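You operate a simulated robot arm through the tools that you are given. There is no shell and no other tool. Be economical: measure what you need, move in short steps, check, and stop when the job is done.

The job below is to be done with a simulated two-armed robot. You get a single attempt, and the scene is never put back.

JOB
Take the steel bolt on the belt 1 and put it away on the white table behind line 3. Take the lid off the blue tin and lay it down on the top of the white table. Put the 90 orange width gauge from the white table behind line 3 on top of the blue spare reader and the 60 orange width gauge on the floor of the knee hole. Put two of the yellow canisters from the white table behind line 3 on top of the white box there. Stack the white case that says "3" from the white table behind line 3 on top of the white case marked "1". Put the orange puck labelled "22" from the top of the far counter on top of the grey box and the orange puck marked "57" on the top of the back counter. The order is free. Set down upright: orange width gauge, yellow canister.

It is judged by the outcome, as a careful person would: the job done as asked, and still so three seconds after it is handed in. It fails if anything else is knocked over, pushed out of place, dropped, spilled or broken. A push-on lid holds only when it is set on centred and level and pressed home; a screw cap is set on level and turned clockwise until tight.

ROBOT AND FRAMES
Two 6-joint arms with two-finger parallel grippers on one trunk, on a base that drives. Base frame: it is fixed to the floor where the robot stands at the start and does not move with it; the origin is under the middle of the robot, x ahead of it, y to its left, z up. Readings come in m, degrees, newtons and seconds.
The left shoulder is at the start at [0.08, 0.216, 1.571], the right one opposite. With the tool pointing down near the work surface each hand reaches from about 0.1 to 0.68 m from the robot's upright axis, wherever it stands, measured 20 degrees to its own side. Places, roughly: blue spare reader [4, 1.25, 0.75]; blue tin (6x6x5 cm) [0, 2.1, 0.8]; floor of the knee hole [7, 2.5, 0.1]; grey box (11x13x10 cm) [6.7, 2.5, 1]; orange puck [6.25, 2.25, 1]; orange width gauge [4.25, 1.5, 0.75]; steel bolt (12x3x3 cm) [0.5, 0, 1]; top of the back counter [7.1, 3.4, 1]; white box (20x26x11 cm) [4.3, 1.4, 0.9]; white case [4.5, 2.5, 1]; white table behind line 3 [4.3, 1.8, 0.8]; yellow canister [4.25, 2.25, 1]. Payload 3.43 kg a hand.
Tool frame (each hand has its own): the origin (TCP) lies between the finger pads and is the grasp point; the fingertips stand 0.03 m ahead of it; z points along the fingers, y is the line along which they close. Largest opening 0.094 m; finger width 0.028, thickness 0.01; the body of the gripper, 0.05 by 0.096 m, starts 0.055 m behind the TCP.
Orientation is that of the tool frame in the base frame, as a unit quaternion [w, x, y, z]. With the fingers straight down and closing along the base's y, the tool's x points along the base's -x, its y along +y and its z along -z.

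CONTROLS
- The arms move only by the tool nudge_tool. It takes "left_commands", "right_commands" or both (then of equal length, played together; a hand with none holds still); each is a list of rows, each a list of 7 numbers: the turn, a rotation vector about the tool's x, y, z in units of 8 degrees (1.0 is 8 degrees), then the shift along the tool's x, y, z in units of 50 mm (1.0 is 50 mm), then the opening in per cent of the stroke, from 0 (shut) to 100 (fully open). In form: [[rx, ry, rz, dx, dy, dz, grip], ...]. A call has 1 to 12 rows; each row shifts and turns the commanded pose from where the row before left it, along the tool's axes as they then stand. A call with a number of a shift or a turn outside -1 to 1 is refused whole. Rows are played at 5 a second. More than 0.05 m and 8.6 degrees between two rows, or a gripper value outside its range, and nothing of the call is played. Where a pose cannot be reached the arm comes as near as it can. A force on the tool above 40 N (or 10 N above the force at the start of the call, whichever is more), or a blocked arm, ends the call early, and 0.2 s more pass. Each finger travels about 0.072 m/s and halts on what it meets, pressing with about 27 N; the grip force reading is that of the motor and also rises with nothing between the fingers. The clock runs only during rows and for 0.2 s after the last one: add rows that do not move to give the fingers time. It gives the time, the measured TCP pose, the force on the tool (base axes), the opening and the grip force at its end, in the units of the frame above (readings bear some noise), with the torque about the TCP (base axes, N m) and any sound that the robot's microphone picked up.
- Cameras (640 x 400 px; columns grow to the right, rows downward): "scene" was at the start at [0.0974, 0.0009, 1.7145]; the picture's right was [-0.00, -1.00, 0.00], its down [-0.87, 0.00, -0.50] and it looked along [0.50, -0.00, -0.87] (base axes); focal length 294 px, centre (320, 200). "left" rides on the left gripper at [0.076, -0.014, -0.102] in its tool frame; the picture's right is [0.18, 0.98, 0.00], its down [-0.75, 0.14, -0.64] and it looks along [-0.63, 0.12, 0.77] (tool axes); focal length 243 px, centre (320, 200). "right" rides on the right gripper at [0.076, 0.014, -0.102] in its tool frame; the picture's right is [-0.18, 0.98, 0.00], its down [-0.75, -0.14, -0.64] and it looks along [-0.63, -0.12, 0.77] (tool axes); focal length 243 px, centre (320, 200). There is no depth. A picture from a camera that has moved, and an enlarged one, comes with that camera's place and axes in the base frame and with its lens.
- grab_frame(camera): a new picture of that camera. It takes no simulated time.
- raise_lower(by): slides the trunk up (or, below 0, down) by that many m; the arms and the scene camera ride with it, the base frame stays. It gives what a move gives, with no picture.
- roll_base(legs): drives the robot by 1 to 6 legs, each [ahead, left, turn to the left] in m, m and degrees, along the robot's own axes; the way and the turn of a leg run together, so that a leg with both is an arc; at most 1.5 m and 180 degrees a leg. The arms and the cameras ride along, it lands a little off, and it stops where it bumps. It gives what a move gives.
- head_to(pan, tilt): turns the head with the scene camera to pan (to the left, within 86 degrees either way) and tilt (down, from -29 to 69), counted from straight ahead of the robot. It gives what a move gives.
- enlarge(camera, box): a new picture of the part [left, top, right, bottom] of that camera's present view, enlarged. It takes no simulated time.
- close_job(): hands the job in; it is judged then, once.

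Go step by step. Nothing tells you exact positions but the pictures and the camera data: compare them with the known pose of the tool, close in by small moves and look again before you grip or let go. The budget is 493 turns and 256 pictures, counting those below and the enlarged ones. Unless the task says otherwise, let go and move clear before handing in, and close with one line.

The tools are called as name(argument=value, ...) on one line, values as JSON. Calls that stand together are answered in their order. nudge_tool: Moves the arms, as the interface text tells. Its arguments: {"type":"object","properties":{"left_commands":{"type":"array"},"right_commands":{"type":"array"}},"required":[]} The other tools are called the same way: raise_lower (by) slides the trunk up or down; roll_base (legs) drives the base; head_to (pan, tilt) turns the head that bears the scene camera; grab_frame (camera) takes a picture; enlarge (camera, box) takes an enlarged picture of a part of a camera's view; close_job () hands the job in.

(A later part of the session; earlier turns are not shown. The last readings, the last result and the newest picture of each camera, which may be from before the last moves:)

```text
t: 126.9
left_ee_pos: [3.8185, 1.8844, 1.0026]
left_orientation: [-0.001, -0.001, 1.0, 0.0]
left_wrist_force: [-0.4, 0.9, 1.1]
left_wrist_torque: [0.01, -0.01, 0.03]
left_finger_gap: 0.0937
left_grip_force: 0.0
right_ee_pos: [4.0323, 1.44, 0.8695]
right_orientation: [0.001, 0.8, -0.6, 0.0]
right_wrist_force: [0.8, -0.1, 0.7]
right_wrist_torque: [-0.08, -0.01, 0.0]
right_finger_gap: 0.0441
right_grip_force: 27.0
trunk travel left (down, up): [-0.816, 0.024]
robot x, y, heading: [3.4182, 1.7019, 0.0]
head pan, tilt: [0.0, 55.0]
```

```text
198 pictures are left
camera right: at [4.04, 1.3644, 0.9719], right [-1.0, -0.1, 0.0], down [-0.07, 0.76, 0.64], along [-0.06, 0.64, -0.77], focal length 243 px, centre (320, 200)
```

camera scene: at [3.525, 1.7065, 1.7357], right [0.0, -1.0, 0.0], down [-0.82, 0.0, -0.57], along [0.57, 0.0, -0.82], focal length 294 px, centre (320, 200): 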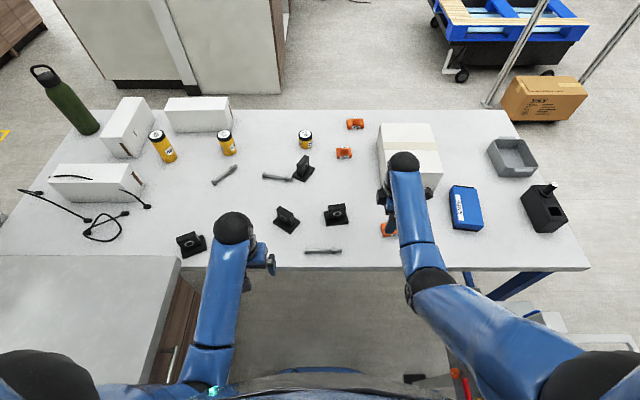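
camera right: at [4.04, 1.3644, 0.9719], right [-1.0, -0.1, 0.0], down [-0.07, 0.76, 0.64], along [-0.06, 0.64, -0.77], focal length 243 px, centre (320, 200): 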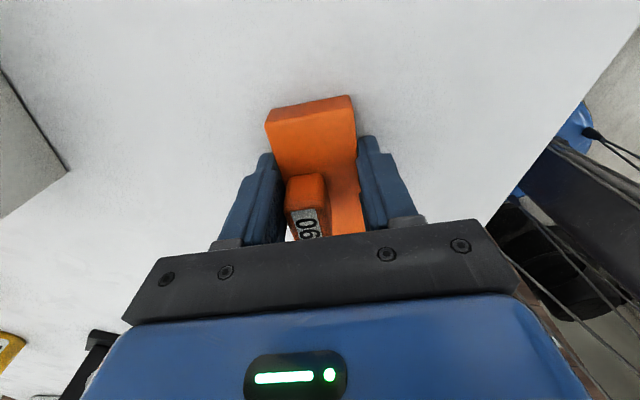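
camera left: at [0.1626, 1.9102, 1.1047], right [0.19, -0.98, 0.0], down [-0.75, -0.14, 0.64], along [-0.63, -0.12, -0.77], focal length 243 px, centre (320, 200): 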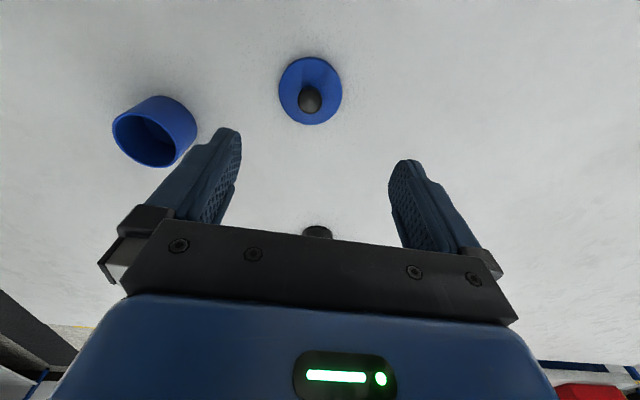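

Gauge gripped. I lift it, then shift the base closer so the reader comes into reach.

nudge_tool(right_commands=[[0, 0, 0, 0, 0, -0.8, 0], [0, 0, 0, 0, 0, -0.8, 0], [0, 0, 0, 0, 0, -0.6, 0]])

grab_frame(camera="right")

head_to(pan=-40, tilt=50)

grab_frame(camera="scene")

```text
t: 127.7
left_ee_pos: [3.8189, 1.8843, 1.0015]
left_orientation: [-0.001, -0.001, 1.0, 0.0]
left_wrist_force: [0.0, -0.4, 0.2]
left_wrist_torque: [0.01, 0.03, 0.01]
left_finger_gap: 0.0943
left_grip_force: 0.0
right_ee_pos: [4.0332, 1.4407, 0.9791]
right_orientation: [0.001, 0.8, -0.6, 0.0]
right_wrist_force: [-0.4, -0.1, -1.1]
right_wrist_torque: [0.03, -0.03, -0.05]
right_finger_gap: 0.0443
right_grip_force: 27.1
trunk travel left (down, up): [-0.816, 0.024]
robot x, y, heading: [3.4242, 1.7048, -0.1]
head pan, tilt: [0.0, 55.0]
```

```text
197 pictures are left
camera right: at [4.0404, 1.3635, 1.0826], right [-1.0, -0.1, 0.0], down [-0.07, 0.76, 0.64], along [-0.06, 0.64, -0.77], focal length 243 px, centre (320, 200)
```

right: 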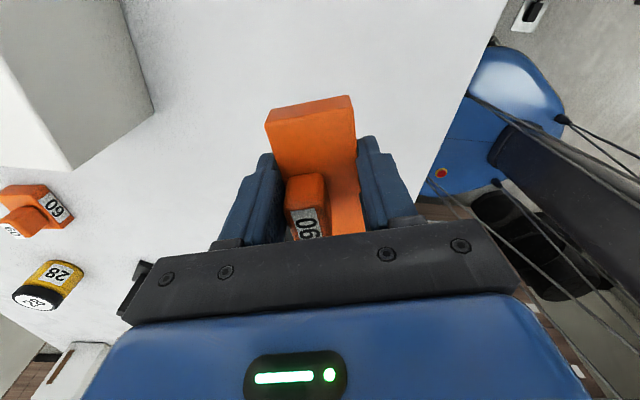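

```text
t: 128.8
left_ee_pos: [3.8195, 1.883, 1.001]
left_orientation: [-0.001, -0.001, 1.0, 0.0]
left_wrist_force: [0.5, -0.7, -0.7]
left_wrist_torque: [0.0, -0.02, 0.0]
left_finger_gap: 0.094
left_grip_force: 0.1
right_ee_pos: [4.0334, 1.4399, 0.9787]
right_orientation: [0.001, 0.799, -0.601, -0.001]
right_wrist_force: [-0.4, 0.4, -1.8]
right_wrist_torque: [-0.01, 0.0, 0.02]
right_finger_gap: 0.0443
right_grip_force: 26.8
trunk travel left (down, up): [-0.816, 0.024]
robot x, y, heading: [3.4212, 1.7063, 0.0]
head pan, tilt: [-40.0, 50.0]
```

```text
196 pictures are left
camera scene: at [3.5116, 1.6578, 1.7422], right [-0.64, -0.77, 0.0], down [-0.59, 0.49, -0.64], along [0.49, -0.41, -0.77], focal length 294 px, centre (320, 200)
```

scene: 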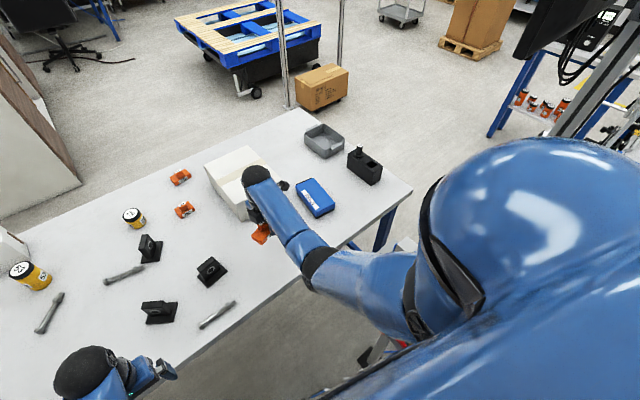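

I pull the gauge back, turn it so its bar lies along x (the reader's long side), and move it right.

nudge_tool(right_commands=[[0, 0, 0, -0.24, 0.83, 0, 0], [0, 0, 0, -0.24, 0.83, 0, 0], [0, 0, 0, -0.24, 0.83, 0, 0], [0, 0, 0.95, 0, 0, 0, 0], [0, 0, 0.95, 0, 0, 0, 0], [0, 0, 0.95, 0, 0, 0, 0], [0, 0, 0.95, 0, 0, 0, 0], [0, 0, 0.95, 0, 0, 0, 0], [0, 0, 0.95, 0, 0, 0, 0], [0, 0, 0.95, 0, 0, 0, 0], [0, 0, 0.95, 0, 0, 0, 0]])

nudge_tool(right_commands=[[0, 0, 0.95, 0, 0, 0, 0], [0, 0, 0.95, 0, 0, 0, 0], [0, 0, 0.95, 0, 0, 0, 0], [0, 0, 0.95, 0, 0, 0, 0], [0, 0, 0.95, 0, 0, 0, 0], [0, 0, 0.95, 0, 0, 0, 0], [0, 0, 0, 0, -0.9, 0, 0], [0, 0, 0, 0, -0.9, 0, 0], [0, 0, 0, 0, -0.6, 0, 0]])

grab_frame(camera="scene")

```text
t: 131.2
left_ee_pos: [3.8206, 1.8849, 1.0019]
left_orientation: [-0.001, -0.001, 1.0, 0.0]
left_wrist_force: [0.4, 0.1, -0.3]
left_wrist_torque: [0.05, -0.02, 0.02]
left_finger_gap: 0.0941
left_grip_force: 0.1
right_ee_pos: [3.9029, 1.4408, 0.9803]
right_orientation: [-0.001, -0.385, 0.923, 0.0]
right_wrist_force: [1.1, -0.9, -1.0]
right_wrist_torque: [-0.02, 0.0, -0.02]
right_finger_gap: 0.0446
right_grip_force: 26.6
trunk travel left (down, up): [-0.816, 0.024]
robot x, y, heading: [3.4212, 1.704, 0.1]
head pan, tilt: [-40.0, 50.0]
```

```text
t: 133.2
left_ee_pos: [3.8195, 1.8837, 1.0027]
left_orientation: [-0.001, -0.001, 1.0, 0.001]
left_wrist_force: [0.5, 0.3, 0.3]
left_wrist_torque: [0.0, -0.03, 0.02]
left_finger_gap: 0.0941
left_grip_force: 0.0
right_ee_pos: [3.9022, 1.3203, 0.9789]
right_orientation: [0.0, 0.002, 1.0, 0.0]
right_wrist_force: [1.0, 0.3, -1.3]
right_wrist_torque: [0.02, 0.0, 0.03]
right_finger_gap: 0.0443
right_grip_force: 26.8
trunk travel left (down, up): [-0.816, 0.024]
robot x, y, heading: [3.4205, 1.7063, 0.3]
head pan, tilt: [-40.0, 50.0]
```

```text
195 pictures are left
camera scene: at [3.5118, 1.657, 1.7422], right [-0.64, -0.77, 0.0], down [-0.59, 0.49, -0.64], along [0.49, -0.41, -0.77], focal length 294 px, centre (320, 200)
```

scene: 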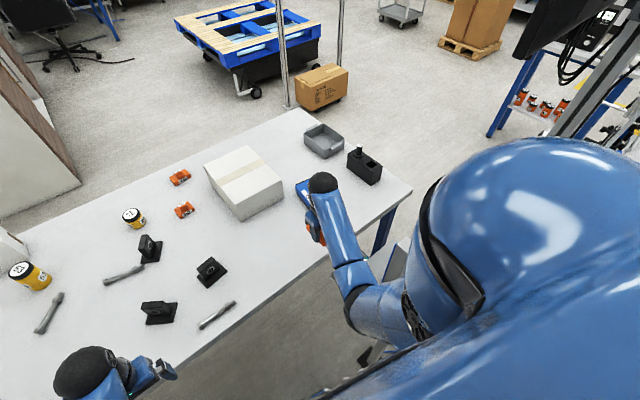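

Now drive closer.

roll_base(legs=[[0.16, -0.04, 0]])

grab_frame(camera="right")

grab_frame(camera="scene")

```text
t: 134.6
left_ee_pos: [3.9756, 1.8443, 1.002]
left_orientation: [0.001, -0.001, 1.0, 0.0]
left_wrist_force: [0.1, -0.4, -0.3]
left_wrist_torque: [0.01, 0.0, -0.01]
left_finger_gap: 0.094
left_grip_force: 0.1
right_ee_pos: [4.0575, 1.2806, 0.9794]
right_orientation: [0.001, 0.002, 1.0, -0.001]
right_wrist_force: [-0.4, 0.2, -1.2]
right_wrist_torque: [0.01, 0.0, 0.0]
right_finger_gap: 0.0445
right_grip_force: 26.9
trunk travel left (down, up): [-0.816, 0.024]
robot x, y, heading: [3.5795, 1.6676, 0.2]
head pan, tilt: [-40.0, 50.0]
```

```text
194 pictures are left
camera right: at [3.9818, 1.2968, 1.0832], right [0.19, 0.98, 0.0], down [0.75, -0.14, 0.64], along [0.63, -0.12, -0.77], focal length 243 px, centre (320, 200)
```

right: 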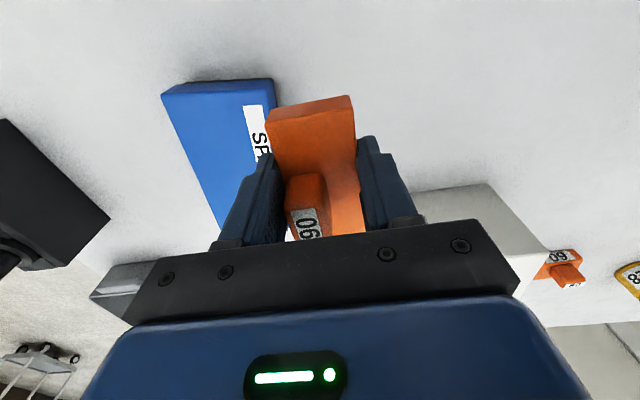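

```text
193 pictures are left
camera scene: at [3.6653, 1.6192, 1.7426], right [-0.64, -0.77, 0.0], down [-0.59, 0.49, -0.65], along [0.5, -0.41, -0.76], focal length 294 px, centre (320, 200)
```

scene: 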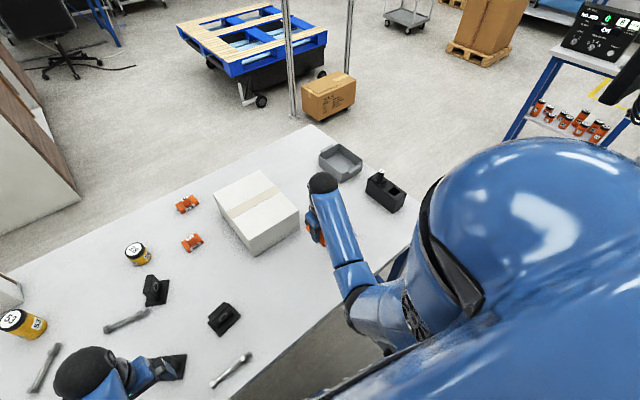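

Reader centre ≈ (4.095, 1.193), turned about −11°. I carry the gauge over it and match the yaw.

nudge_tool(right_commands=[[0, 0, 0, -0.38, -0.88, 0, 0], [0, 0, 0, -0.38, -0.88, 0, 0], [0, 0, 0.7, 0, 0, 0, 0], [0, 0, 0.7, 0, 0, 0, 0]])

grab_frame(camera="right")

enlarge(camera="scene", box=[260, 140, 460, 260])

```text
t: 135.6
left_ee_pos: [3.9782, 1.8437, 1.0018]
left_orientation: [-0.001, 0.0, 1.0, 0.001]
left_wrist_force: [0.0, 0.7, 0.5]
left_wrist_torque: [-0.03, 0.01, 0.02]
left_finger_gap: 0.0939
left_grip_force: 0.1
right_ee_pos: [4.0975, 1.193, 0.9795]
right_orientation: [-0.001, 0.1, 0.995, -0.001]
right_wrist_force: [0.8, 0.5, -2.2]
right_wrist_torque: [0.0, 0.02, 0.01]
right_finger_gap: 0.0441
right_grip_force: 27.3
trunk travel left (down, up): [-0.816, 0.024]
robot x, y, heading: [3.5794, 1.6705, 0.1]
head pan, tilt: [-40.0, 50.0]
```

```text
192 pictures are left
camera right: at [4.0262, 1.2237, 1.0816], right [0.38, 0.93, 0.0], down [0.71, -0.29, 0.64], along [0.59, -0.24, -0.77], focal length 243 px, centre (320, 200)
```

right: 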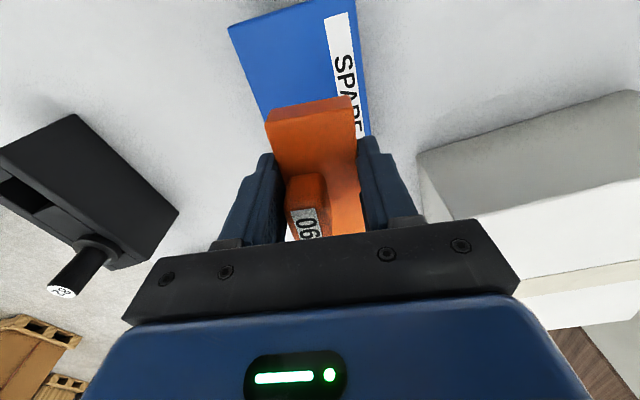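

```text
3.20 times, centred on (360, 200) of scene
camera zoom: at [3.6704, 1.619, 1.7422], right [-0.64, -0.77, 0.0], down [-0.59, 0.49, -0.64], along [0.49, -0.41, -0.77], focal length 942 px, centre (192, 200)
```

zoom: 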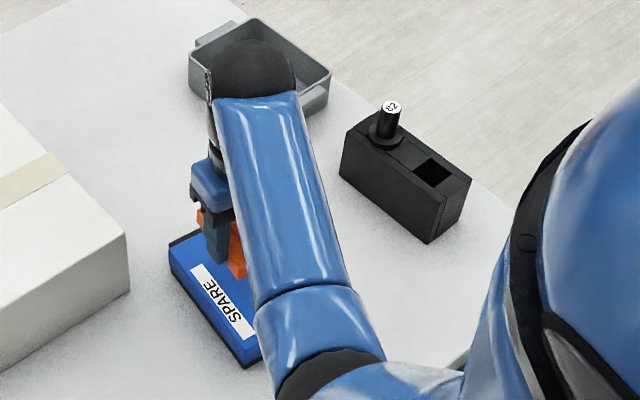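

Well aligned over the reader. I lower until contact.

nudge_tool(right_commands=[[0, 0, 0, 0, 0, 0.5, 0], [0, 0, 0, 0, 0, 0.3, 0], [0, 0, 0, 0, 0, 0.1, 0], [0, 0, 0, 0, 0, 0.1, 0], [0, 0, 0, 0, 0, 0.08, 0], [0, 0, 0, 0, 0, 0.08, 0], [0, 0, 0, 0, 0, 0.08, 0], [0, 0, 0, 0, 0, 0.08, 0]])

grab_frame(camera="right")

```text
t: 137.4
left_ee_pos: [3.9776, 1.8451, 1.0018]
left_orientation: [0.0, -0.001, 1.0, 0.0]
left_wrist_force: [0.5, -0.2, 0.0]
left_wrist_torque: [0.01, -0.02, 0.04]
left_finger_gap: 0.0942
left_grip_force: 0.1
right_ee_pos: [4.0987, 1.1924, 0.9172]
right_orientation: [0.003, 0.099, 0.995, -0.002]
right_wrist_force: [1.3, -1.4, 11.3]
right_wrist_torque: [0.21, 0.31, 0.02]
right_finger_gap: 0.0442
right_grip_force: 26.7
trunk travel left (down, up): [-0.816, 0.024]
robot x, y, heading: [3.5771, 1.6692, 0.1]
head pan, tilt: [-40.0, 50.0]
```

```text
190 pictures are left
camera right: at [4.0259, 1.2228, 1.0179], right [0.37, 0.93, 0.0], down [0.71, -0.28, 0.65], along [0.6, -0.24, -0.76], focal length 243 px, centre (320, 200)
```

right: 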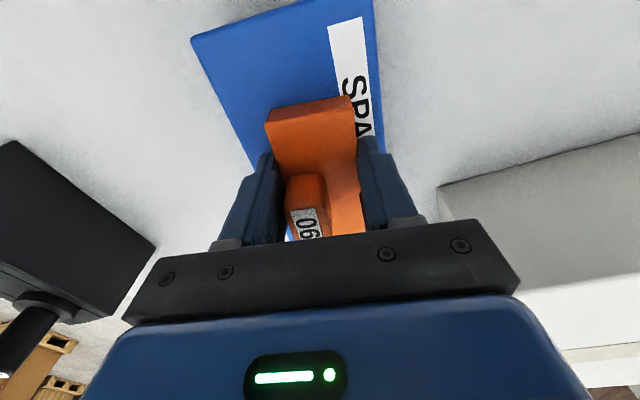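

Contact at the reader's top (z≈0.883). I open and rise.

nudge_tool(right_commands=[[0, 0, 0, 0, 0, 0.02, 0], [0, 0, 0, 0, 0, 0, 60], [0, 0, 0, 0, 0, 0, 100], [0, 0, 0, 0, 0, 0, 100], [0, 0, 0, 0, 0, -0.5, 100], [0, 0, 0, 0, 0, -0.8, 100]])

grab_frame(camera="right")

```text
t: 138.8
left_ee_pos: [3.9774, 1.8454, 1.0022]
left_orientation: [-0.001, -0.001, 1.0, 0.0]
left_wrist_force: [0.2, -0.5, 0.0]
left_wrist_torque: [0.02, 0.02, 0.0]
left_finger_gap: 0.0939
left_grip_force: 0.1
right_ee_pos: [4.0967, 1.1934, 0.9783]
right_orientation: [0.001, 0.099, 0.995, 0.0]
right_wrist_force: [0.2, 0.1, -0.1]
right_wrist_torque: [-0.02, -0.03, 0.04]
right_finger_gap: 0.0941
right_grip_force: 0.0
trunk travel left (down, up): [-0.816, 0.024]
robot x, y, heading: [3.5802, 1.6676, -0.2]
head pan, tilt: [-40.0, 50.0]
```

```text
189 pictures are left
camera right: at [4.0255, 1.2233, 1.0808], right [0.37, 0.93, 0.0], down [0.71, -0.29, 0.64], along [0.59, -0.24, -0.77], focal length 243 px, centre (320, 200)
```

right: 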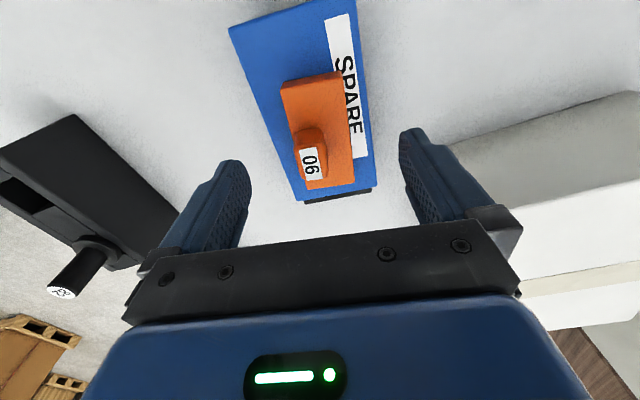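

Gauge 90 stands on the reader. I withdraw the hand to a tucked pose and back out west into the corridor.

nudge_tool(right_commands=[[0, 0, 0, 0, 0, -0.3, 100], [0, 0, 0, 0.9, -0.18, 0, 100], [0, 0, 0, 0.9, -0.18, 0, 100], [0, 0, 0, 0.5, -0.1, 0, 100], [0, 0, 0, 0.18, 0.86, 0, 100], [0, 0, 0, 0.18, 0.86, 0, 100], [0, 0, 0, 0.18, 0.86, 0, 100], [0, 0, 0, 0.18, 0.86, 0, 100], [0, 0, -0.7, 0, 0, 0, 100], [0, 0, -0.7, 0, 0, 0, 100]])

roll_base(legs=[[-0.3, 0.05, 0], [-0.6, 0, 0]])

head_to(pan=-60, tilt=30)

grab_frame(camera="scene")

```text
t: 141.0
left_ee_pos: [3.9778, 1.8426, 1.0018]
left_orientation: [-0.001, -0.002, 1.0, 0.001]
left_wrist_force: [-0.7, 0.4, 0.4]
left_wrist_torque: [0.01, 0.01, -0.04]
left_finger_gap: 0.0939
left_grip_force: 0.0
right_ee_pos: [3.9784, 1.3682, 0.9921]
right_orientation: [-0.001, 0.002, 1.0, 0.0]
right_wrist_force: [-0.3, 0.5, 0.3]
right_wrist_torque: [0.0, -0.02, -0.02]
right_finger_gap: 0.0941
right_grip_force: 0.0
trunk travel left (down, up): [-0.816, 0.024]
robot x, y, heading: [3.5773, 1.6653, -0.1]
head pan, tilt: [-40.0, 50.0]
```

```text
t: 146.1
left_ee_pos: [3.0753, 1.8935, 1.0012]
left_orientation: [-0.002, -0.001, 1.0, 0.0]
left_wrist_force: [0.2, 1.5, 0.4]
left_wrist_torque: [-0.01, -0.04, 0.0]
left_finger_gap: 0.0937
left_grip_force: 0.1
right_ee_pos: [3.0795, 1.4182, 0.9905]
right_orientation: [-0.002, 0.002, 1.0, 0.0]
right_wrist_force: [0.1, -0.4, -0.1]
right_wrist_torque: [0.01, -0.04, -0.01]
right_finger_gap: 0.0941
right_grip_force: 0.1
trunk travel left (down, up): [-0.816, 0.024]
robot x, y, heading: [2.6742, 1.7165, 0.1]
head pan, tilt: [-40.0, 50.0]
```

```text
t: 146.9
left_ee_pos: [3.0755, 1.8947, 1.0009]
left_orientation: [-0.002, -0.001, 1.0, 0.0]
left_wrist_force: [0.4, -0.3, -0.1]
left_wrist_torque: [0.02, 0.01, 0.0]
left_finger_gap: 0.0941
left_grip_force: 0.0
right_ee_pos: [3.0769, 1.4176, 0.9919]
right_orientation: [-0.002, 0.001, 1.0, 0.0]
right_wrist_force: [0.2, 0.1, -0.5]
right_wrist_torque: [0.01, 0.01, 0.03]
right_finger_gap: 0.0939
right_grip_force: 0.1
trunk travel left (down, up): [-0.816, 0.024]
robot x, y, heading: [2.6761, 1.7147, 0.2]
head pan, tilt: [-60.0, 30.0]
```

```text
188 pictures are left
camera scene: at [2.7529, 1.6387, 1.7717], right [-0.86, -0.5, 0.0], down [-0.25, 0.43, -0.87], along [0.43, -0.75, -0.5], focal length 294 px, centre (320, 200)
```

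scene: 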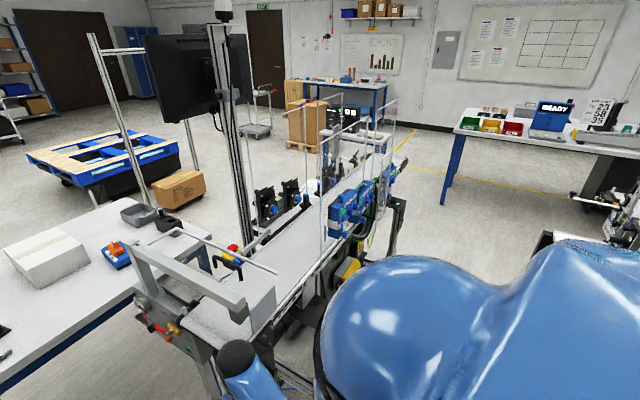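

I turn to face south, to look down the aisle between lines 2 and 3.

roll_base(legs=[[0, 0, -90]])

head_to(pan=0, tilt=35)

grab_frame(camera="scene")

```text
t: 151.2
left_ee_pos: [2.8526, 1.3168, 1.0018]
left_orientation: [-0.001, 0.708, 0.706, 0.0]
left_wrist_force: [0.6, -0.1, 0.5]
left_wrist_torque: [-0.02, 0.03, -0.02]
left_finger_gap: 0.0939
left_grip_force: 0.1
right_ee_pos: [2.3766, 1.3178, 0.9909]
right_orientation: [-0.001, 0.71, 0.704, 0.0]
right_wrist_force: [-0.1, 0.1, 0.6]
right_wrist_torque: [-0.01, 0.01, -0.01]
right_finger_gap: 0.0941
right_grip_force: 0.0
trunk travel left (down, up): [-0.816, 0.024]
robot x, y, heading: [2.6795, 1.7182, -90.1]
head pan, tilt: [-60.0, 30.0]
```

```text
t: 152.4
left_ee_pos: [2.8537, 1.3157, 1.0028]
left_orientation: [-0.001, 0.708, 0.706, 0.001]
left_wrist_force: [0.6, -0.8, 0.4]
left_wrist_torque: [0.02, 0.02, -0.01]
left_finger_gap: 0.0941
left_grip_force: 0.1
right_ee_pos: [2.3772, 1.3167, 0.9915]
right_orientation: [0.0, 0.71, 0.704, 0.0]
right_wrist_force: [-0.4, -0.2, -0.4]
right_wrist_torque: [-0.02, -0.02, 0.01]
right_finger_gap: 0.0942
right_grip_force: 0.0
trunk travel left (down, up): [-0.816, 0.024]
robot x, y, heading: [2.6757, 1.7144, -90.2]
head pan, tilt: [0.0, 35.0]
```

```text
187 pictures are left
camera scene: at [2.6772, 1.5985, 1.764], right [-1.0, 0.0, 0.0], down [0.0, 0.57, -0.82], along [0.0, -0.82, -0.57], focal length 294 px, centre (320, 200)
```

scene: 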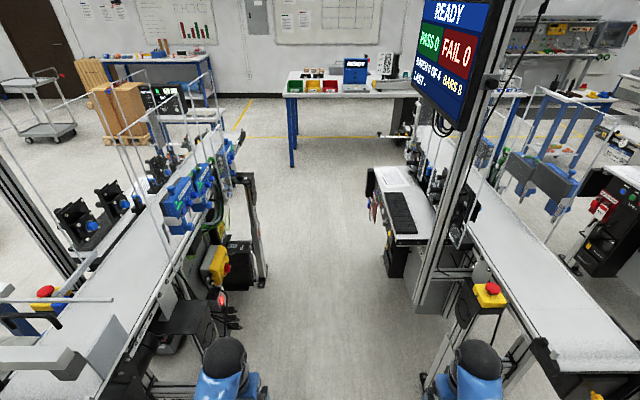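

The aisle spans x≈2.42–3.11. I tuck the right hand in, lower the trunk to pass the monitor, and drive south down the middle (x≈2.75).

nudge_tool(right_commands=[[0, 0, 0, 0, 1, 0, 100], [0, 0, 0, 0, 1, 0, 100]])

raise_lower(by=-0.24)

roll_base(legs=[[0, 0.075, 0.2], [1.4, 0, 0], [1.3, 0, 0]])

grab_frame(camera="scene")

```text
t: 153.1
left_ee_pos: [2.8538, 1.3174, 1.0028]
left_orientation: [0.0, 0.709, 0.705, 0.001]
left_wrist_force: [0.4, 0.3, 0.8]
left_wrist_torque: [0.01, 0.02, 0.04]
left_finger_gap: 0.0941
left_grip_force: 0.0
right_ee_pos: [2.4774, 1.3182, 0.9917]
right_orientation: [-0.002, 0.71, 0.704, 0.0]
right_wrist_force: [0.9, -0.4, 0.2]
right_wrist_torque: [0.0, 0.0, -0.01]
right_finger_gap: 0.094
right_grip_force: 0.0
trunk travel left (down, up): [-0.816, 0.024]
robot x, y, heading: [2.6762, 1.7165, -90.2]
head pan, tilt: [0.0, 35.0]
```

```text
t: 155.6
left_ee_pos: [2.8518, 1.3181, 0.7627]
left_orientation: [-0.001, 0.708, 0.706, 0.0]
left_wrist_force: [0.6, -0.6, 0.0]
left_wrist_torque: [0.01, 0.01, -0.02]
left_finger_gap: 0.094
left_grip_force: 0.1
right_ee_pos: [2.4767, 1.3169, 0.7514]
right_orientation: [0.0, 0.71, 0.704, 0.001]
right_wrist_force: [-0.7, -0.7, 0.3]
right_wrist_torque: [0.0, 0.0, 0.03]
right_finger_gap: 0.094
right_grip_force: 0.1
trunk travel left (down, up): [-0.576, 0.264]
robot x, y, heading: [2.6761, 1.7155, -90.2]
head pan, tilt: [0.0, 35.0]
```

```text
t: 169.3
left_ee_pos: [2.9215, -1.3803, 0.7623]
left_orientation: [-0.001, 0.709, 0.705, 0.001]
left_wrist_force: [0.2, -0.1, 0.4]
left_wrist_torque: [0.01, 0.05, -0.03]
left_finger_gap: 0.0939
left_grip_force: 0.1
right_ee_pos: [2.5461, -1.3781, 0.7511]
right_orientation: [-0.001, 0.711, 0.703, 0.0]
right_wrist_force: [0.5, -0.4, -0.6]
right_wrist_torque: [-0.01, 0.01, 0.03]
right_finger_gap: 0.0941
right_grip_force: 0.1
trunk travel left (down, up): [-0.576, 0.264]
robot x, y, heading: [2.7479, -0.9799, -90.6]
head pan, tilt: [0.0, 35.0]
```

```text
186 pictures are left
camera scene: at [2.7474, -1.0976, 1.524], right [-1.0, 0.01, 0.0], down [0.0, 0.57, -0.82], along [-0.01, -0.82, -0.57], focal length 294 px, centre (320, 200)
```

scene: 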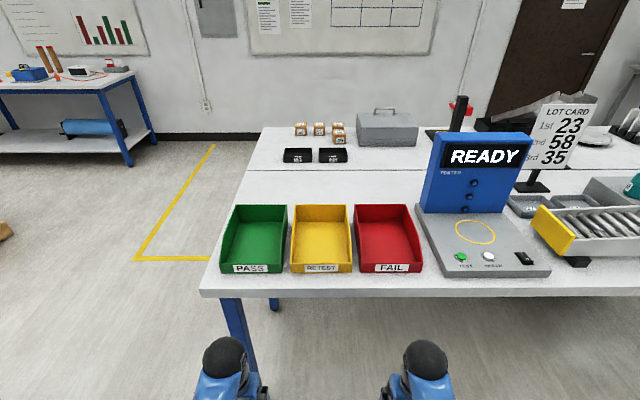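

Through the aisle. I turn east and raise the trunk to look ahead.

roll_base(legs=[[0, 0, 90]])

raise_lower(by=0.24)

head_to(pan=15, tilt=30)

grab_frame(camera="scene")

```text
t: 173.5
left_ee_pos: [3.1494, -0.8118, 0.7611]
left_orientation: [-0.001, 0.009, 1.0, 0.0]
left_wrist_force: [-0.1, 0.4, 0.2]
left_wrist_torque: [-0.03, 0.03, 0.0]
left_finger_gap: 0.0938
left_grip_force: 0.0
right_ee_pos: [3.1427, -1.1877, 0.7502]
right_orientation: [-0.001, 0.012, 1.0, 0.0]
right_wrist_force: [-0.4, 0.8, -1.0]
right_wrist_torque: [0.02, 0.0, -0.01]
right_finger_gap: 0.0939
right_grip_force: 0.0
trunk travel left (down, up): [-0.576, 0.264]
robot x, y, heading: [2.7492, -0.9815, -1.2]
head pan, tilt: [0.0, 35.0]
```

```text
t: 176.0
left_ee_pos: [3.1486, -0.8122, 1.0017]
left_orientation: [-0.002, 0.01, 1.0, 0.0]
left_wrist_force: [-0.1, -0.3, 1.0]
left_wrist_torque: [0.03, 0.0, 0.0]
left_finger_gap: 0.0938
left_grip_force: 0.1
right_ee_pos: [3.1422, -1.1874, 0.99]
right_orientation: [-0.001, 0.013, 1.0, 0.0]
right_wrist_force: [0.5, 1.2, -0.8]
right_wrist_torque: [-0.02, -0.02, -0.01]
right_finger_gap: 0.094
right_grip_force: 0.0
trunk travel left (down, up): [-0.816, 0.024]
robot x, y, heading: [2.7457, -0.9804, -1.2]
head pan, tilt: [0.0, 35.0]
```

```text
t: 176.7
left_ee_pos: [3.1499, -0.8114, 1.0014]
left_orientation: [0.0, 0.01, 1.0, -0.001]
left_wrist_force: [-0.4, 0.0, 0.0]
left_wrist_torque: [0.01, 0.02, -0.01]
left_finger_gap: 0.0938
left_grip_force: 0.1
right_ee_pos: [3.1435, -1.1876, 0.9896]
right_orientation: [-0.001, 0.013, 1.0, 0.0]
right_wrist_force: [-0.5, -0.6, -0.6]
right_wrist_torque: [-0.01, 0.0, -0.01]
right_finger_gap: 0.0938
right_grip_force: 0.1
trunk travel left (down, up): [-0.816, 0.024]
robot x, y, heading: [2.7468, -0.9822, -1.1]
head pan, tilt: [15.0, 30.0]
```

```text
185 pictures are left
camera scene: at [2.8663, -0.9586, 1.7717], right [0.24, -0.97, 0.0], down [-0.49, -0.12, -0.87], along [0.84, 0.21, -0.5], focal length 294 px, centre (320, 200)
```

scene: 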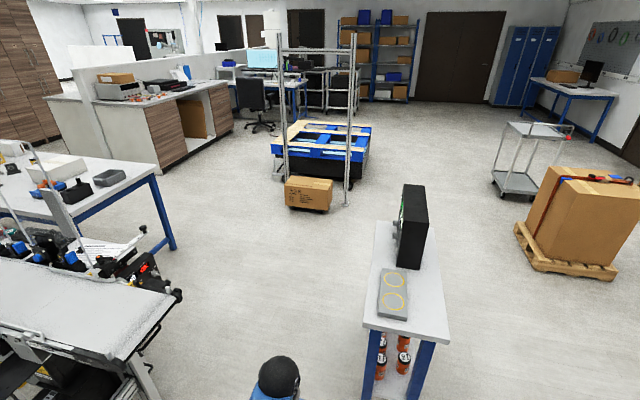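

A small table (y≈−0.94 and below) leaves a gap to line 3's end. I slide left to line up with the gap and measure it head-on.

roll_base(legs=[[0, 0.33, 1.1]])

head_to(pan=0, tilt=50)

grab_frame(camera="scene")

```text
t: 178.9
left_ee_pos: [3.1507, -0.4781, 1.0018]
left_orientation: [0.0, 0.002, 1.0, 0.001]
left_wrist_force: [0.7, -0.7, -0.8]
left_wrist_torque: [0.03, -0.01, -0.04]
left_finger_gap: 0.0939
left_grip_force: 0.1
right_ee_pos: [3.1488, -0.8542, 0.9907]
right_orientation: [-0.001, 0.004, 1.0, 0.001]
right_wrist_force: [0.3, -0.2, -0.2]
right_wrist_torque: [0.02, -0.04, 0.01]
right_finger_gap: 0.094
right_grip_force: 0.1
trunk travel left (down, up): [-0.816, 0.024]
robot x, y, heading: [2.7524, -0.6504, -0.4]
head pan, tilt: [15.0, 30.0]
```

```text
t: 179.8
left_ee_pos: [3.1508, -0.4751, 1.0015]
left_orientation: [-0.001, 0.001, 1.0, 0.0]
left_wrist_force: [-0.1, -0.4, 0.4]
left_wrist_torque: [0.0, -0.03, -0.01]
left_finger_gap: 0.0939
left_grip_force: 0.1
right_ee_pos: [3.1497, -0.8514, 0.9902]
right_orientation: [-0.001, 0.004, 1.0, -0.001]
right_wrist_force: [0.1, -0.1, 0.5]
right_wrist_torque: [-0.01, 0.02, 0.0]
right_finger_gap: 0.0938
right_grip_force: 0.0
trunk travel left (down, up): [-0.816, 0.024]
robot x, y, heading: [2.7518, -0.6541, -0.2]
head pan, tilt: [0.0, 50.0]
```

```text
184 pictures are left
camera scene: at [2.8594, -0.6503, 1.7423], right [0.0, -1.0, 0.0], down [-0.77, 0.0, -0.64], along [0.64, 0.0, -0.77], focal length 294 px, centre (320, 200)
```

scene: 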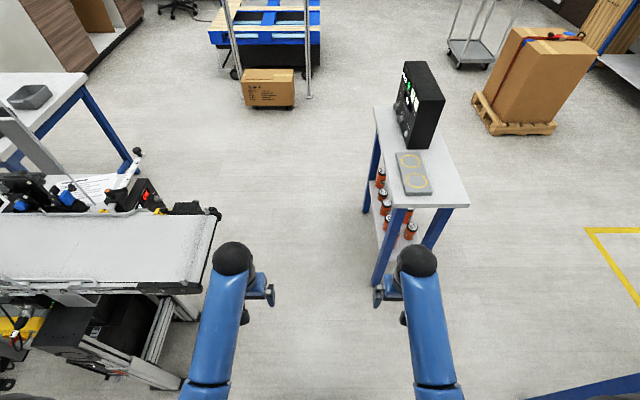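

The legs leave a wide gap; only the belt end and small table top overhang. I drive through at y≈−0.64 and go on to x≈5.1, then turn north.

roll_base(legs=[[1.2, 0, 0.2], [1.15, 0, 0], [0, 0, 90]])

head_to(pan=0, tilt=35)

grab_frame(camera="scene")

```text
t: 195.1
left_ee_pos: [4.9132, -0.252, 1.002]
left_orientation: [0.0, 0.711, -0.703, 0.001]
left_wrist_force: [-0.4, 0.4, 0.6]
left_wrist_torque: [0.0, -0.01, 0.02]
left_finger_gap: 0.0939
left_grip_force: 0.0
right_ee_pos: [5.2889, -0.2489, 0.9908]
right_orientation: [0.0, 0.71, -0.705, 0.0]
right_wrist_force: [0.1, 0.3, -0.3]
right_wrist_torque: [0.0, -0.05, 0.0]
right_finger_gap: 0.0942
right_grip_force: 0.1
trunk travel left (down, up): [-0.816, 0.024]
robot x, y, heading: [5.0946, -0.6477, 90.7]
head pan, tilt: [0.0, 50.0]
```

```text
t: 195.9
left_ee_pos: [4.9126, -0.2545, 1.0014]
left_orientation: [0.001, 0.711, -0.703, 0.001]
left_wrist_force: [0.3, 0.3, 0.3]
left_wrist_torque: [0.0, -0.01, -0.04]
left_finger_gap: 0.094
left_grip_force: 0.0
right_ee_pos: [5.2886, -0.2487, 0.9901]
right_orientation: [0.0, 0.71, -0.705, 0.0]
right_wrist_force: [-0.1, -0.8, -0.9]
right_wrist_torque: [-0.03, 0.03, 0.02]
right_finger_gap: 0.0939
right_grip_force: 0.0
trunk travel left (down, up): [-0.816, 0.024]
robot x, y, heading: [5.0932, -0.6486, 90.7]
head pan, tilt: [0.0, 35.0]
```

```text
183 pictures are left
camera scene: at [5.0942, -0.5304, 1.7639], right [1.0, 0.01, 0.0], down [0.01, -0.57, -0.82], along [-0.01, 0.82, -0.57], focal length 294 px, centre (320, 200)
```

scene: 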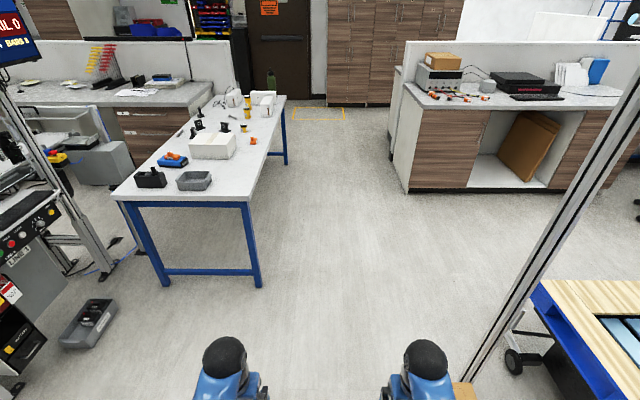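

Clear floor east of the table. I drive north to y≈1.6 and turn west to the table.

roll_base(legs=[[1.2, 0, -0.7], [1.05, 0, 0], [0, 0, 90]])

head_to(pan=0, tilt=45)

grab_frame(camera="scene")

```text
t: 210.8
left_ee_pos: [4.6722, 1.4205, 1.0017]
left_orientation: [0.0, 1.0, 0.002, 0.001]
left_wrist_force: [-0.2, 0.0, 0.3]
left_wrist_torque: [-0.01, -0.04, -0.01]
left_finger_gap: 0.0938
left_grip_force: 0.0
right_ee_pos: [4.6696, 1.7968, 0.9913]
right_orientation: [0.001, 1.0, -0.001, 0.001]
right_wrist_force: [-0.9, -0.2, 0.5]
right_wrist_torque: [0.03, 0.03, 0.02]
right_finger_gap: 0.0939
right_grip_force: 0.1
trunk travel left (down, up): [-0.816, 0.024]
robot x, y, heading: [5.0726, 1.5992, -179.9]
head pan, tilt: [0.0, 35.0]
```

```text
t: 211.5
left_ee_pos: [4.6712, 1.4215, 1.0015]
left_orientation: [0.0, 1.0, 0.002, 0.001]
left_wrist_force: [0.3, -0.3, 0.1]
left_wrist_torque: [0.05, -0.01, 0.0]
left_finger_gap: 0.0938
left_grip_force: 0.0
right_ee_pos: [4.6689, 1.7969, 0.991]
right_orientation: [0.0, 1.0, -0.001, 0.0]
right_wrist_force: [-0.6, 0.1, 0.7]
right_wrist_torque: [-0.03, 0.01, -0.01]
right_finger_gap: 0.0941
right_grip_force: 0.1
trunk travel left (down, up): [-0.816, 0.024]
robot x, y, heading: [5.0679, 1.5984, -179.9]
head pan, tilt: [0.0, 45.0]
```

```text
182 pictures are left
camera scene: at [4.9581, 1.6, 1.7492], right [0.0, 1.0, 0.0], down [0.71, 0.0, -0.71], along [-0.71, 0.0, -0.71], focal length 294 px, centre (320, 200)
```

scene: 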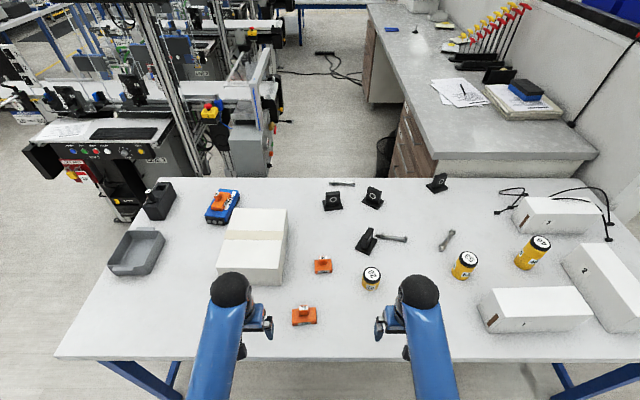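

Good view from the east. I enlarge to read the cases' and gauges' labels.

enlarge(camera="scene", box=[420, 170, 640, 340])

enlarge(camera="scene", box=[200, 180, 420, 340])

```text
2.35 times, centred on (530, 255) of scene
camera zoom: at [4.9581, 1.6, 1.7492], right [0.0, 1.0, 0.0], down [0.71, 0.0, -0.71], along [-0.71, 0.0, -0.71], focal length 692 px, centre (-174, 71)
```

zoom: 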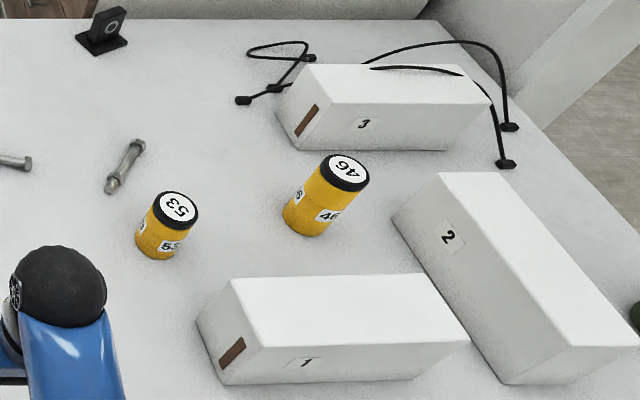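

```text
2.50 times, centred on (310, 260) of scene
camera zoom: at [4.9581, 1.6, 1.7492], right [0.0, 1.0, 0.0], down [0.71, 0.0, -0.71], along [-0.71, 0.0, -0.71], focal length 736 px, centre (345, 50)
```

zoom: 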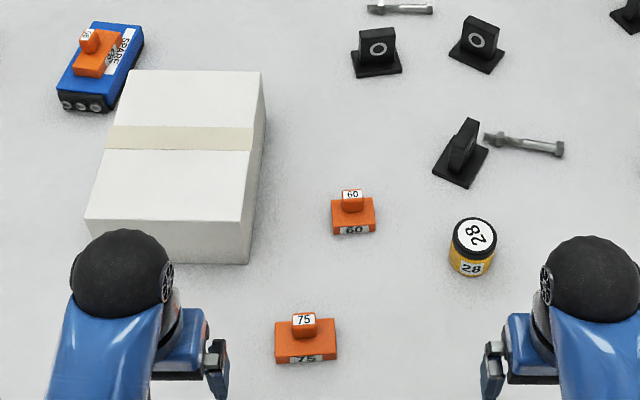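

All labelled: case 1 near, case 2 right, case 3 far (a cable lies over it); gauge 60 at (4.40, 1.61), canister 28 at (4.45, 1.77). I move closer and put the right hand above canister 28.

roll_base(legs=[[0.08, 0, 0]])

nudge_tool(right_commands=[[0, 0, 0, -0.9, 0.3, 0, 100], [0, 0, 0, -0.9, 0.3, 0, 100], [0, 0, 0, -0.9, 0, 0, 100]])

grab_frame(camera="right")

```text
t: 212.5
left_ee_pos: [4.6015, 1.4218, 1.0049]
left_orientation: [0.0, 1.0, 0.001, -0.004]
left_wrist_force: [-0.3, -0.2, -0.1]
left_wrist_torque: [0.04, 0.04, 0.03]
left_finger_gap: 0.0942
left_grip_force: 0.0
right_ee_pos: [4.5987, 1.7963, 0.9949]
right_orientation: [0.0, 1.0, -0.001, -0.003]
right_wrist_force: [0.3, -0.5, 1.7]
right_wrist_torque: [0.01, 0.08, 0.02]
right_finger_gap: 0.094
right_grip_force: 0.1
trunk travel left (down, up): [-0.816, 0.024]
robot x, y, heading: [4.9947, 1.598, -179.8]
head pan, tilt: [0.0, 45.0]
```

```text
t: 213.3
left_ee_pos: [4.594, 1.4194, 1.0012]
left_orientation: [0.0, 1.0, 0.002, 0.001]
left_wrist_force: [-0.4, 0.3, 0.3]
left_wrist_torque: [0.02, 0.03, -0.02]
left_finger_gap: 0.0938
left_grip_force: 0.1
right_ee_pos: [4.4581, 1.7657, 0.9891]
right_orientation: [0.0, 1.0, -0.001, 0.002]
right_wrist_force: [0.0, 0.5, -0.6]
right_wrist_torque: [-0.03, 0.03, 0.0]
right_finger_gap: 0.0941
right_grip_force: 0.0
trunk travel left (down, up): [-0.816, 0.024]
robot x, y, heading: [4.9923, 1.5979, -179.8]
head pan, tilt: [0.0, 45.0]
```

```text
179 pictures are left
camera right: at [4.5337, 1.7522, 1.0918], right [-0.19, -0.98, 0.0], down [-0.76, 0.14, 0.64], along [-0.63, 0.12, -0.77], focal length 243 px, centre (320, 200)
```

right: 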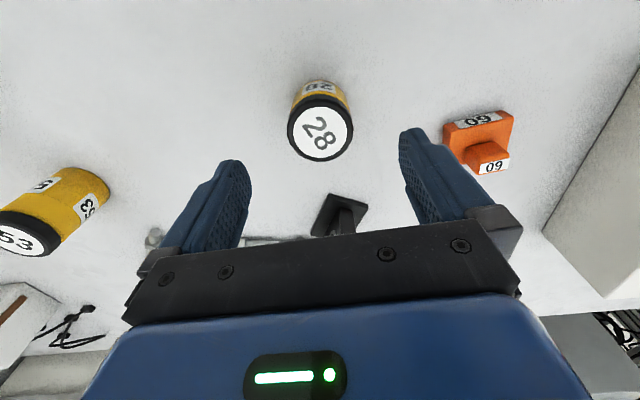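

Centred. Descend around the canister and grip.

nudge_tool(right_commands=[[0, 0, 0, -0.12, -0.04, 0.6, 100], [0, 0, 0, 0, 0, 0.8, 100], [0, 0, 0, 0, 0, 0.8, 100], [0, 0, 0, 0, 0, 0.1, 100], [0, 0, 0, 0, 0, 0, 0], [0, 0, 0, 0, 0, 0, 0], [0, 0, 0, 0, 0, 0, 0], [0, 0, 0, 0, 0, 0, 0]])

grab_frame(camera="right")

```text
t: 215.1
left_ee_pos: [4.5931, 1.4189, 1.0006]
left_orientation: [0.0, 1.0, 0.002, 0.0]
left_wrist_force: [0.1, 0.0, -0.8]
left_wrist_torque: [0.0, -0.03, 0.01]
left_finger_gap: 0.094
left_grip_force: 0.1
right_ee_pos: [4.4523, 1.7688, 0.8741]
right_orientation: [0.0, 1.0, -0.001, 0.001]
right_wrist_force: [-0.5, -0.2, -0.6]
right_wrist_torque: [-0.03, -0.04, 0.0]
right_finger_gap: 0.0607
right_grip_force: 26.7
trunk travel left (down, up): [-0.816, 0.024]
robot x, y, heading: [4.9857, 1.6008, -179.8]
head pan, tilt: [0.0, 45.0]
```

```text
178 pictures are left
camera right: at [4.5286, 1.7553, 0.9777], right [-0.19, -0.98, 0.0], down [-0.75, 0.14, 0.64], along [-0.63, 0.12, -0.77], focal length 243 px, centre (320, 200)
```

right: 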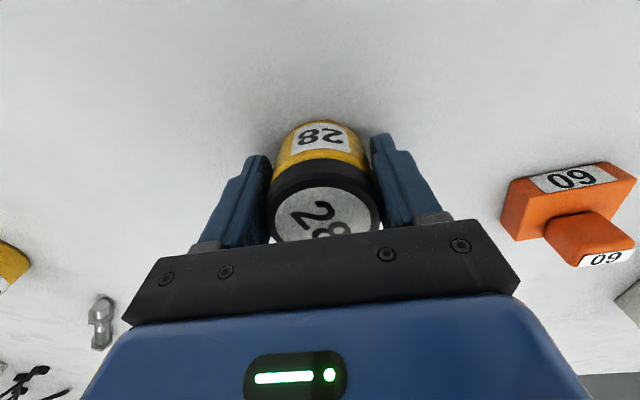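

Lift high, shift the base left, and bring the canister over the white box.

nudge_tool(right_commands=[[0, 0, 0, 0, 0, -0.9, 0], [0, 0, 0, 0, 0, -0.9, 0], [0, 0, 0, 0, 0, -0.9, 0], [0, 0, 0, 0, 0, -0.4, 0]])

roll_base(legs=[[0, 0.2, 0]])

grab_frame(camera="scene")

grab_frame(camera="right")

```text
t: 216.1
left_ee_pos: [4.5936, 1.4194, 1.0022]
left_orientation: [-0.001, 1.0, 0.001, 0.001]
left_wrist_force: [0.5, -0.3, 0.0]
left_wrist_torque: [-0.01, 0.01, 0.0]
left_finger_gap: 0.0942
left_grip_force: 0.1
right_ee_pos: [4.4504, 1.7696, 1.03]
right_orientation: [0.0, 1.0, -0.001, 0.002]
right_wrist_force: [-0.8, 0.9, -2.3]
right_wrist_torque: [-0.02, 0.0, 0.04]
right_finger_gap: 0.061
right_grip_force: 26.9
trunk travel left (down, up): [-0.816, 0.024]
robot x, y, heading: [4.9919, 1.5996, -179.8]
head pan, tilt: [0.0, 45.0]
```

```text
t: 217.7
left_ee_pos: [4.5955, 1.2249, 1.0026]
left_orientation: [0.003, 1.0, 0.002, 0.0]
left_wrist_force: [0.2, 1.3, 0.5]
left_wrist_torque: [-0.03, -0.01, 0.01]
left_finger_gap: 0.0941
left_grip_force: 0.0
right_ee_pos: [4.45, 1.5746, 1.0288]
right_orientation: [0.002, 1.0, -0.001, 0.002]
right_wrist_force: [-0.4, -0.1, -1.9]
right_wrist_torque: [0.01, -0.05, 0.02]
right_finger_gap: 0.0607
right_grip_force: 26.7
trunk travel left (down, up): [-0.816, 0.024]
robot x, y, heading: [4.9911, 1.3992, -179.6]
head pan, tilt: [0.0, 45.0]
```

```text
177 pictures are left
camera scene: at [4.8808, 1.4074, 1.7491], right [0.0, 1.0, 0.0], down [0.71, 0.0, -0.71], along [-0.71, -0.01, -0.71], focal length 294 px, centre (320, 200)
```

scene: 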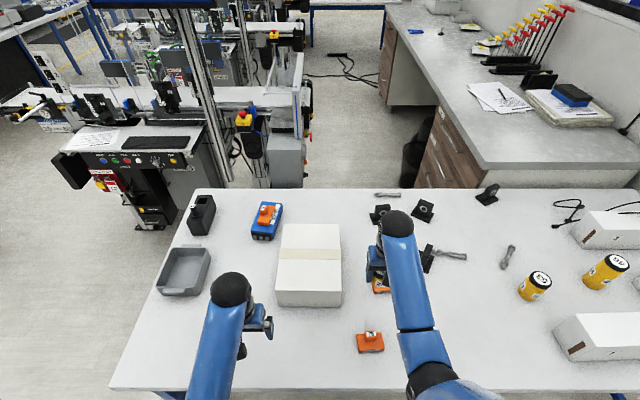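

```text
176 pictures are left
camera right: at [4.5266, 1.5604, 1.1324], right [-0.19, -0.98, 0.0], down [-0.76, 0.14, 0.64], along [-0.63, 0.12, -0.77], focal length 243 px, centre (320, 200)
```

right: 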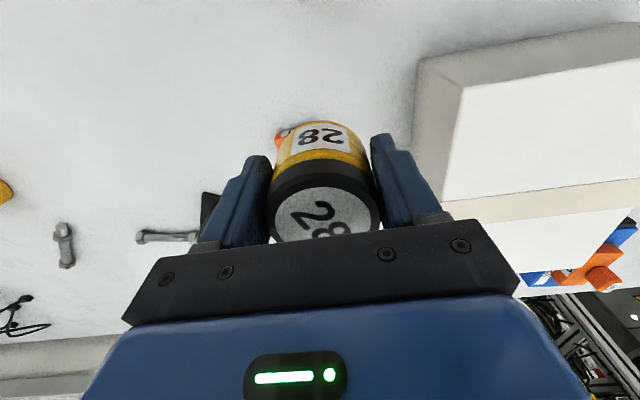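

White box top centre is about (4.33, 1.37). I move canister 28 above its left-rear area.

nudge_tool(right_commands=[[0, 0, 0, -0.45, 0.77, 0, 0], [0, 0, 0, -0.45, 0.77, 0, 0], [0, 0, 0, -0.45, 0.77, 0, 0], [0, 0, 0, -0.45, 0.77, 0, 0], [0, 0, 0, 0, 0, 0.4, 0]])

grab_frame(camera="right")

enlarge(camera="scene", box=[220, 190, 440, 340])

```text
t: 218.9
left_ee_pos: [4.5932, 1.2208, 1.0015]
left_orientation: [0.0, 1.0, 0.002, 0.001]
left_wrist_force: [0.2, 0.6, 0.1]
left_wrist_torque: [0.03, 0.01, -0.03]
left_finger_gap: 0.0943
left_grip_force: 0.1
right_ee_pos: [4.359, 1.4166, 1.0071]
right_orientation: [0.0, 1.0, -0.001, 0.001]
right_wrist_force: [0.7, 0.0, -1.7]
right_wrist_torque: [-0.02, 0.0, -0.02]
right_finger_gap: 0.0609
right_grip_force: 26.0
trunk travel left (down, up): [-0.816, 0.024]
robot x, y, heading: [4.9955, 1.4004, -179.9]
head pan, tilt: [0.0, 45.0]
```

```text
175 pictures are left
camera right: at [4.4357, 1.4025, 1.1109], right [-0.19, -0.98, 0.0], down [-0.76, 0.14, 0.64], along [-0.63, 0.12, -0.77], focal length 243 px, centre (320, 200)
```

right: 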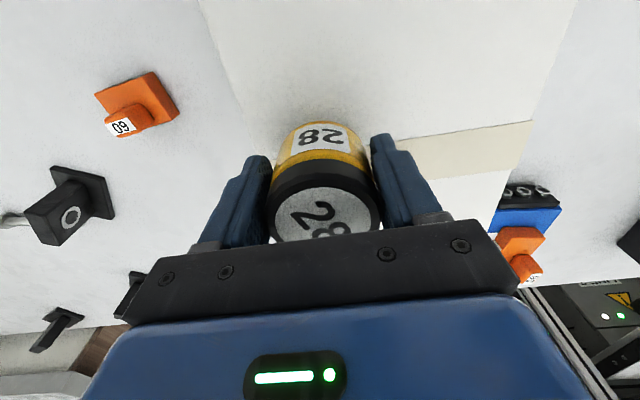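

```text
2.67 times, centred on (330, 265) of scene
camera zoom: at [4.8802, 1.4011, 1.7491], right [0.0, 1.0, 0.0], down [0.71, 0.0, -0.71], along [-0.71, 0.0, -0.71], focal length 785 px, centre (293, 27)
```

zoom: 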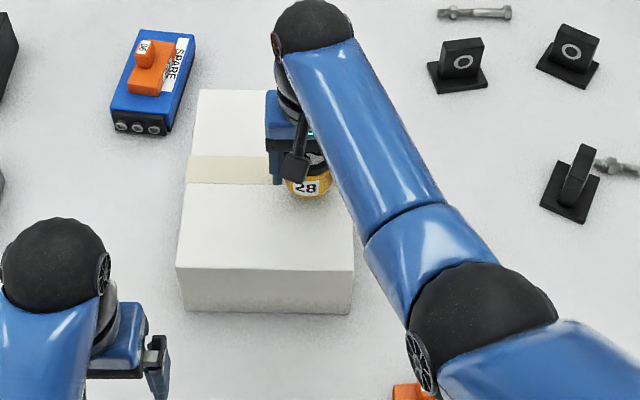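

nudge_tool(right_commands=[[0, 0, 0, 0, 0, 0.2, 0], [0, 0, 0, 0, 0, 0.1, 0], [0, 0, 0, 0, 0, 0.08, 0], [0, 0, 0, 0, 0, 0.06, 0], [0, 0, 0, 0, 0, 0.06, 0]])

```text
t: 220.1
left_ee_pos: [4.595, 1.2217, 1.0018]
left_orientation: [0.0, 1.0, 0.002, 0.001]
left_wrist_force: [0.4, -0.1, -0.2]
left_wrist_torque: [0.03, 0.02, 0.03]
left_finger_gap: 0.0939
left_grip_force: 0.0
right_ee_pos: [4.36, 1.4161, 0.985]
right_orientation: [0.0, 1.0, -0.001, -0.001]
right_wrist_force: [-1.1, -0.5, 1.6]
right_wrist_torque: [0.01, -0.03, -0.01]
right_finger_gap: 0.0606
right_grip_force: 26.7
trunk travel left (down, up): [-0.816, 0.024]
robot x, y, heading: [4.9902, 1.4001, -179.8]
head pan, tilt: [0.0, 45.0]
```

nudge_tool(right_commands=[[0, 0, 0, 0, 0, 0.04, 0], [0, 0, 0, 0, 0, 0.04, 0], [0, 0, 0, 0, 0, 0, 0]])

```text
t: 220.9
left_ee_pos: [4.597, 1.2217, 1.0029]
left_orientation: [-0.001, 1.0, 0.001, 0.0]
left_wrist_force: [-1.2, 0.3, 0.2]
left_wrist_torque: [0.0, 0.02, -0.01]
left_finger_gap: 0.0939
left_grip_force: 0.1
right_ee_pos: [4.3596, 1.4162, 0.9847]
right_orientation: [-0.001, 1.0, -0.001, -0.003]
right_wrist_force: [-5.4, 1.2, 23.0]
right_wrist_torque: [0.02, 0.12, 0.06]
right_finger_gap: 0.0605
right_grip_force: 26.9
trunk travel left (down, up): [-0.816, 0.024]
robot x, y, heading: [4.9957, 1.398, -179.8]
head pan, tilt: [0.0, 45.0]
```

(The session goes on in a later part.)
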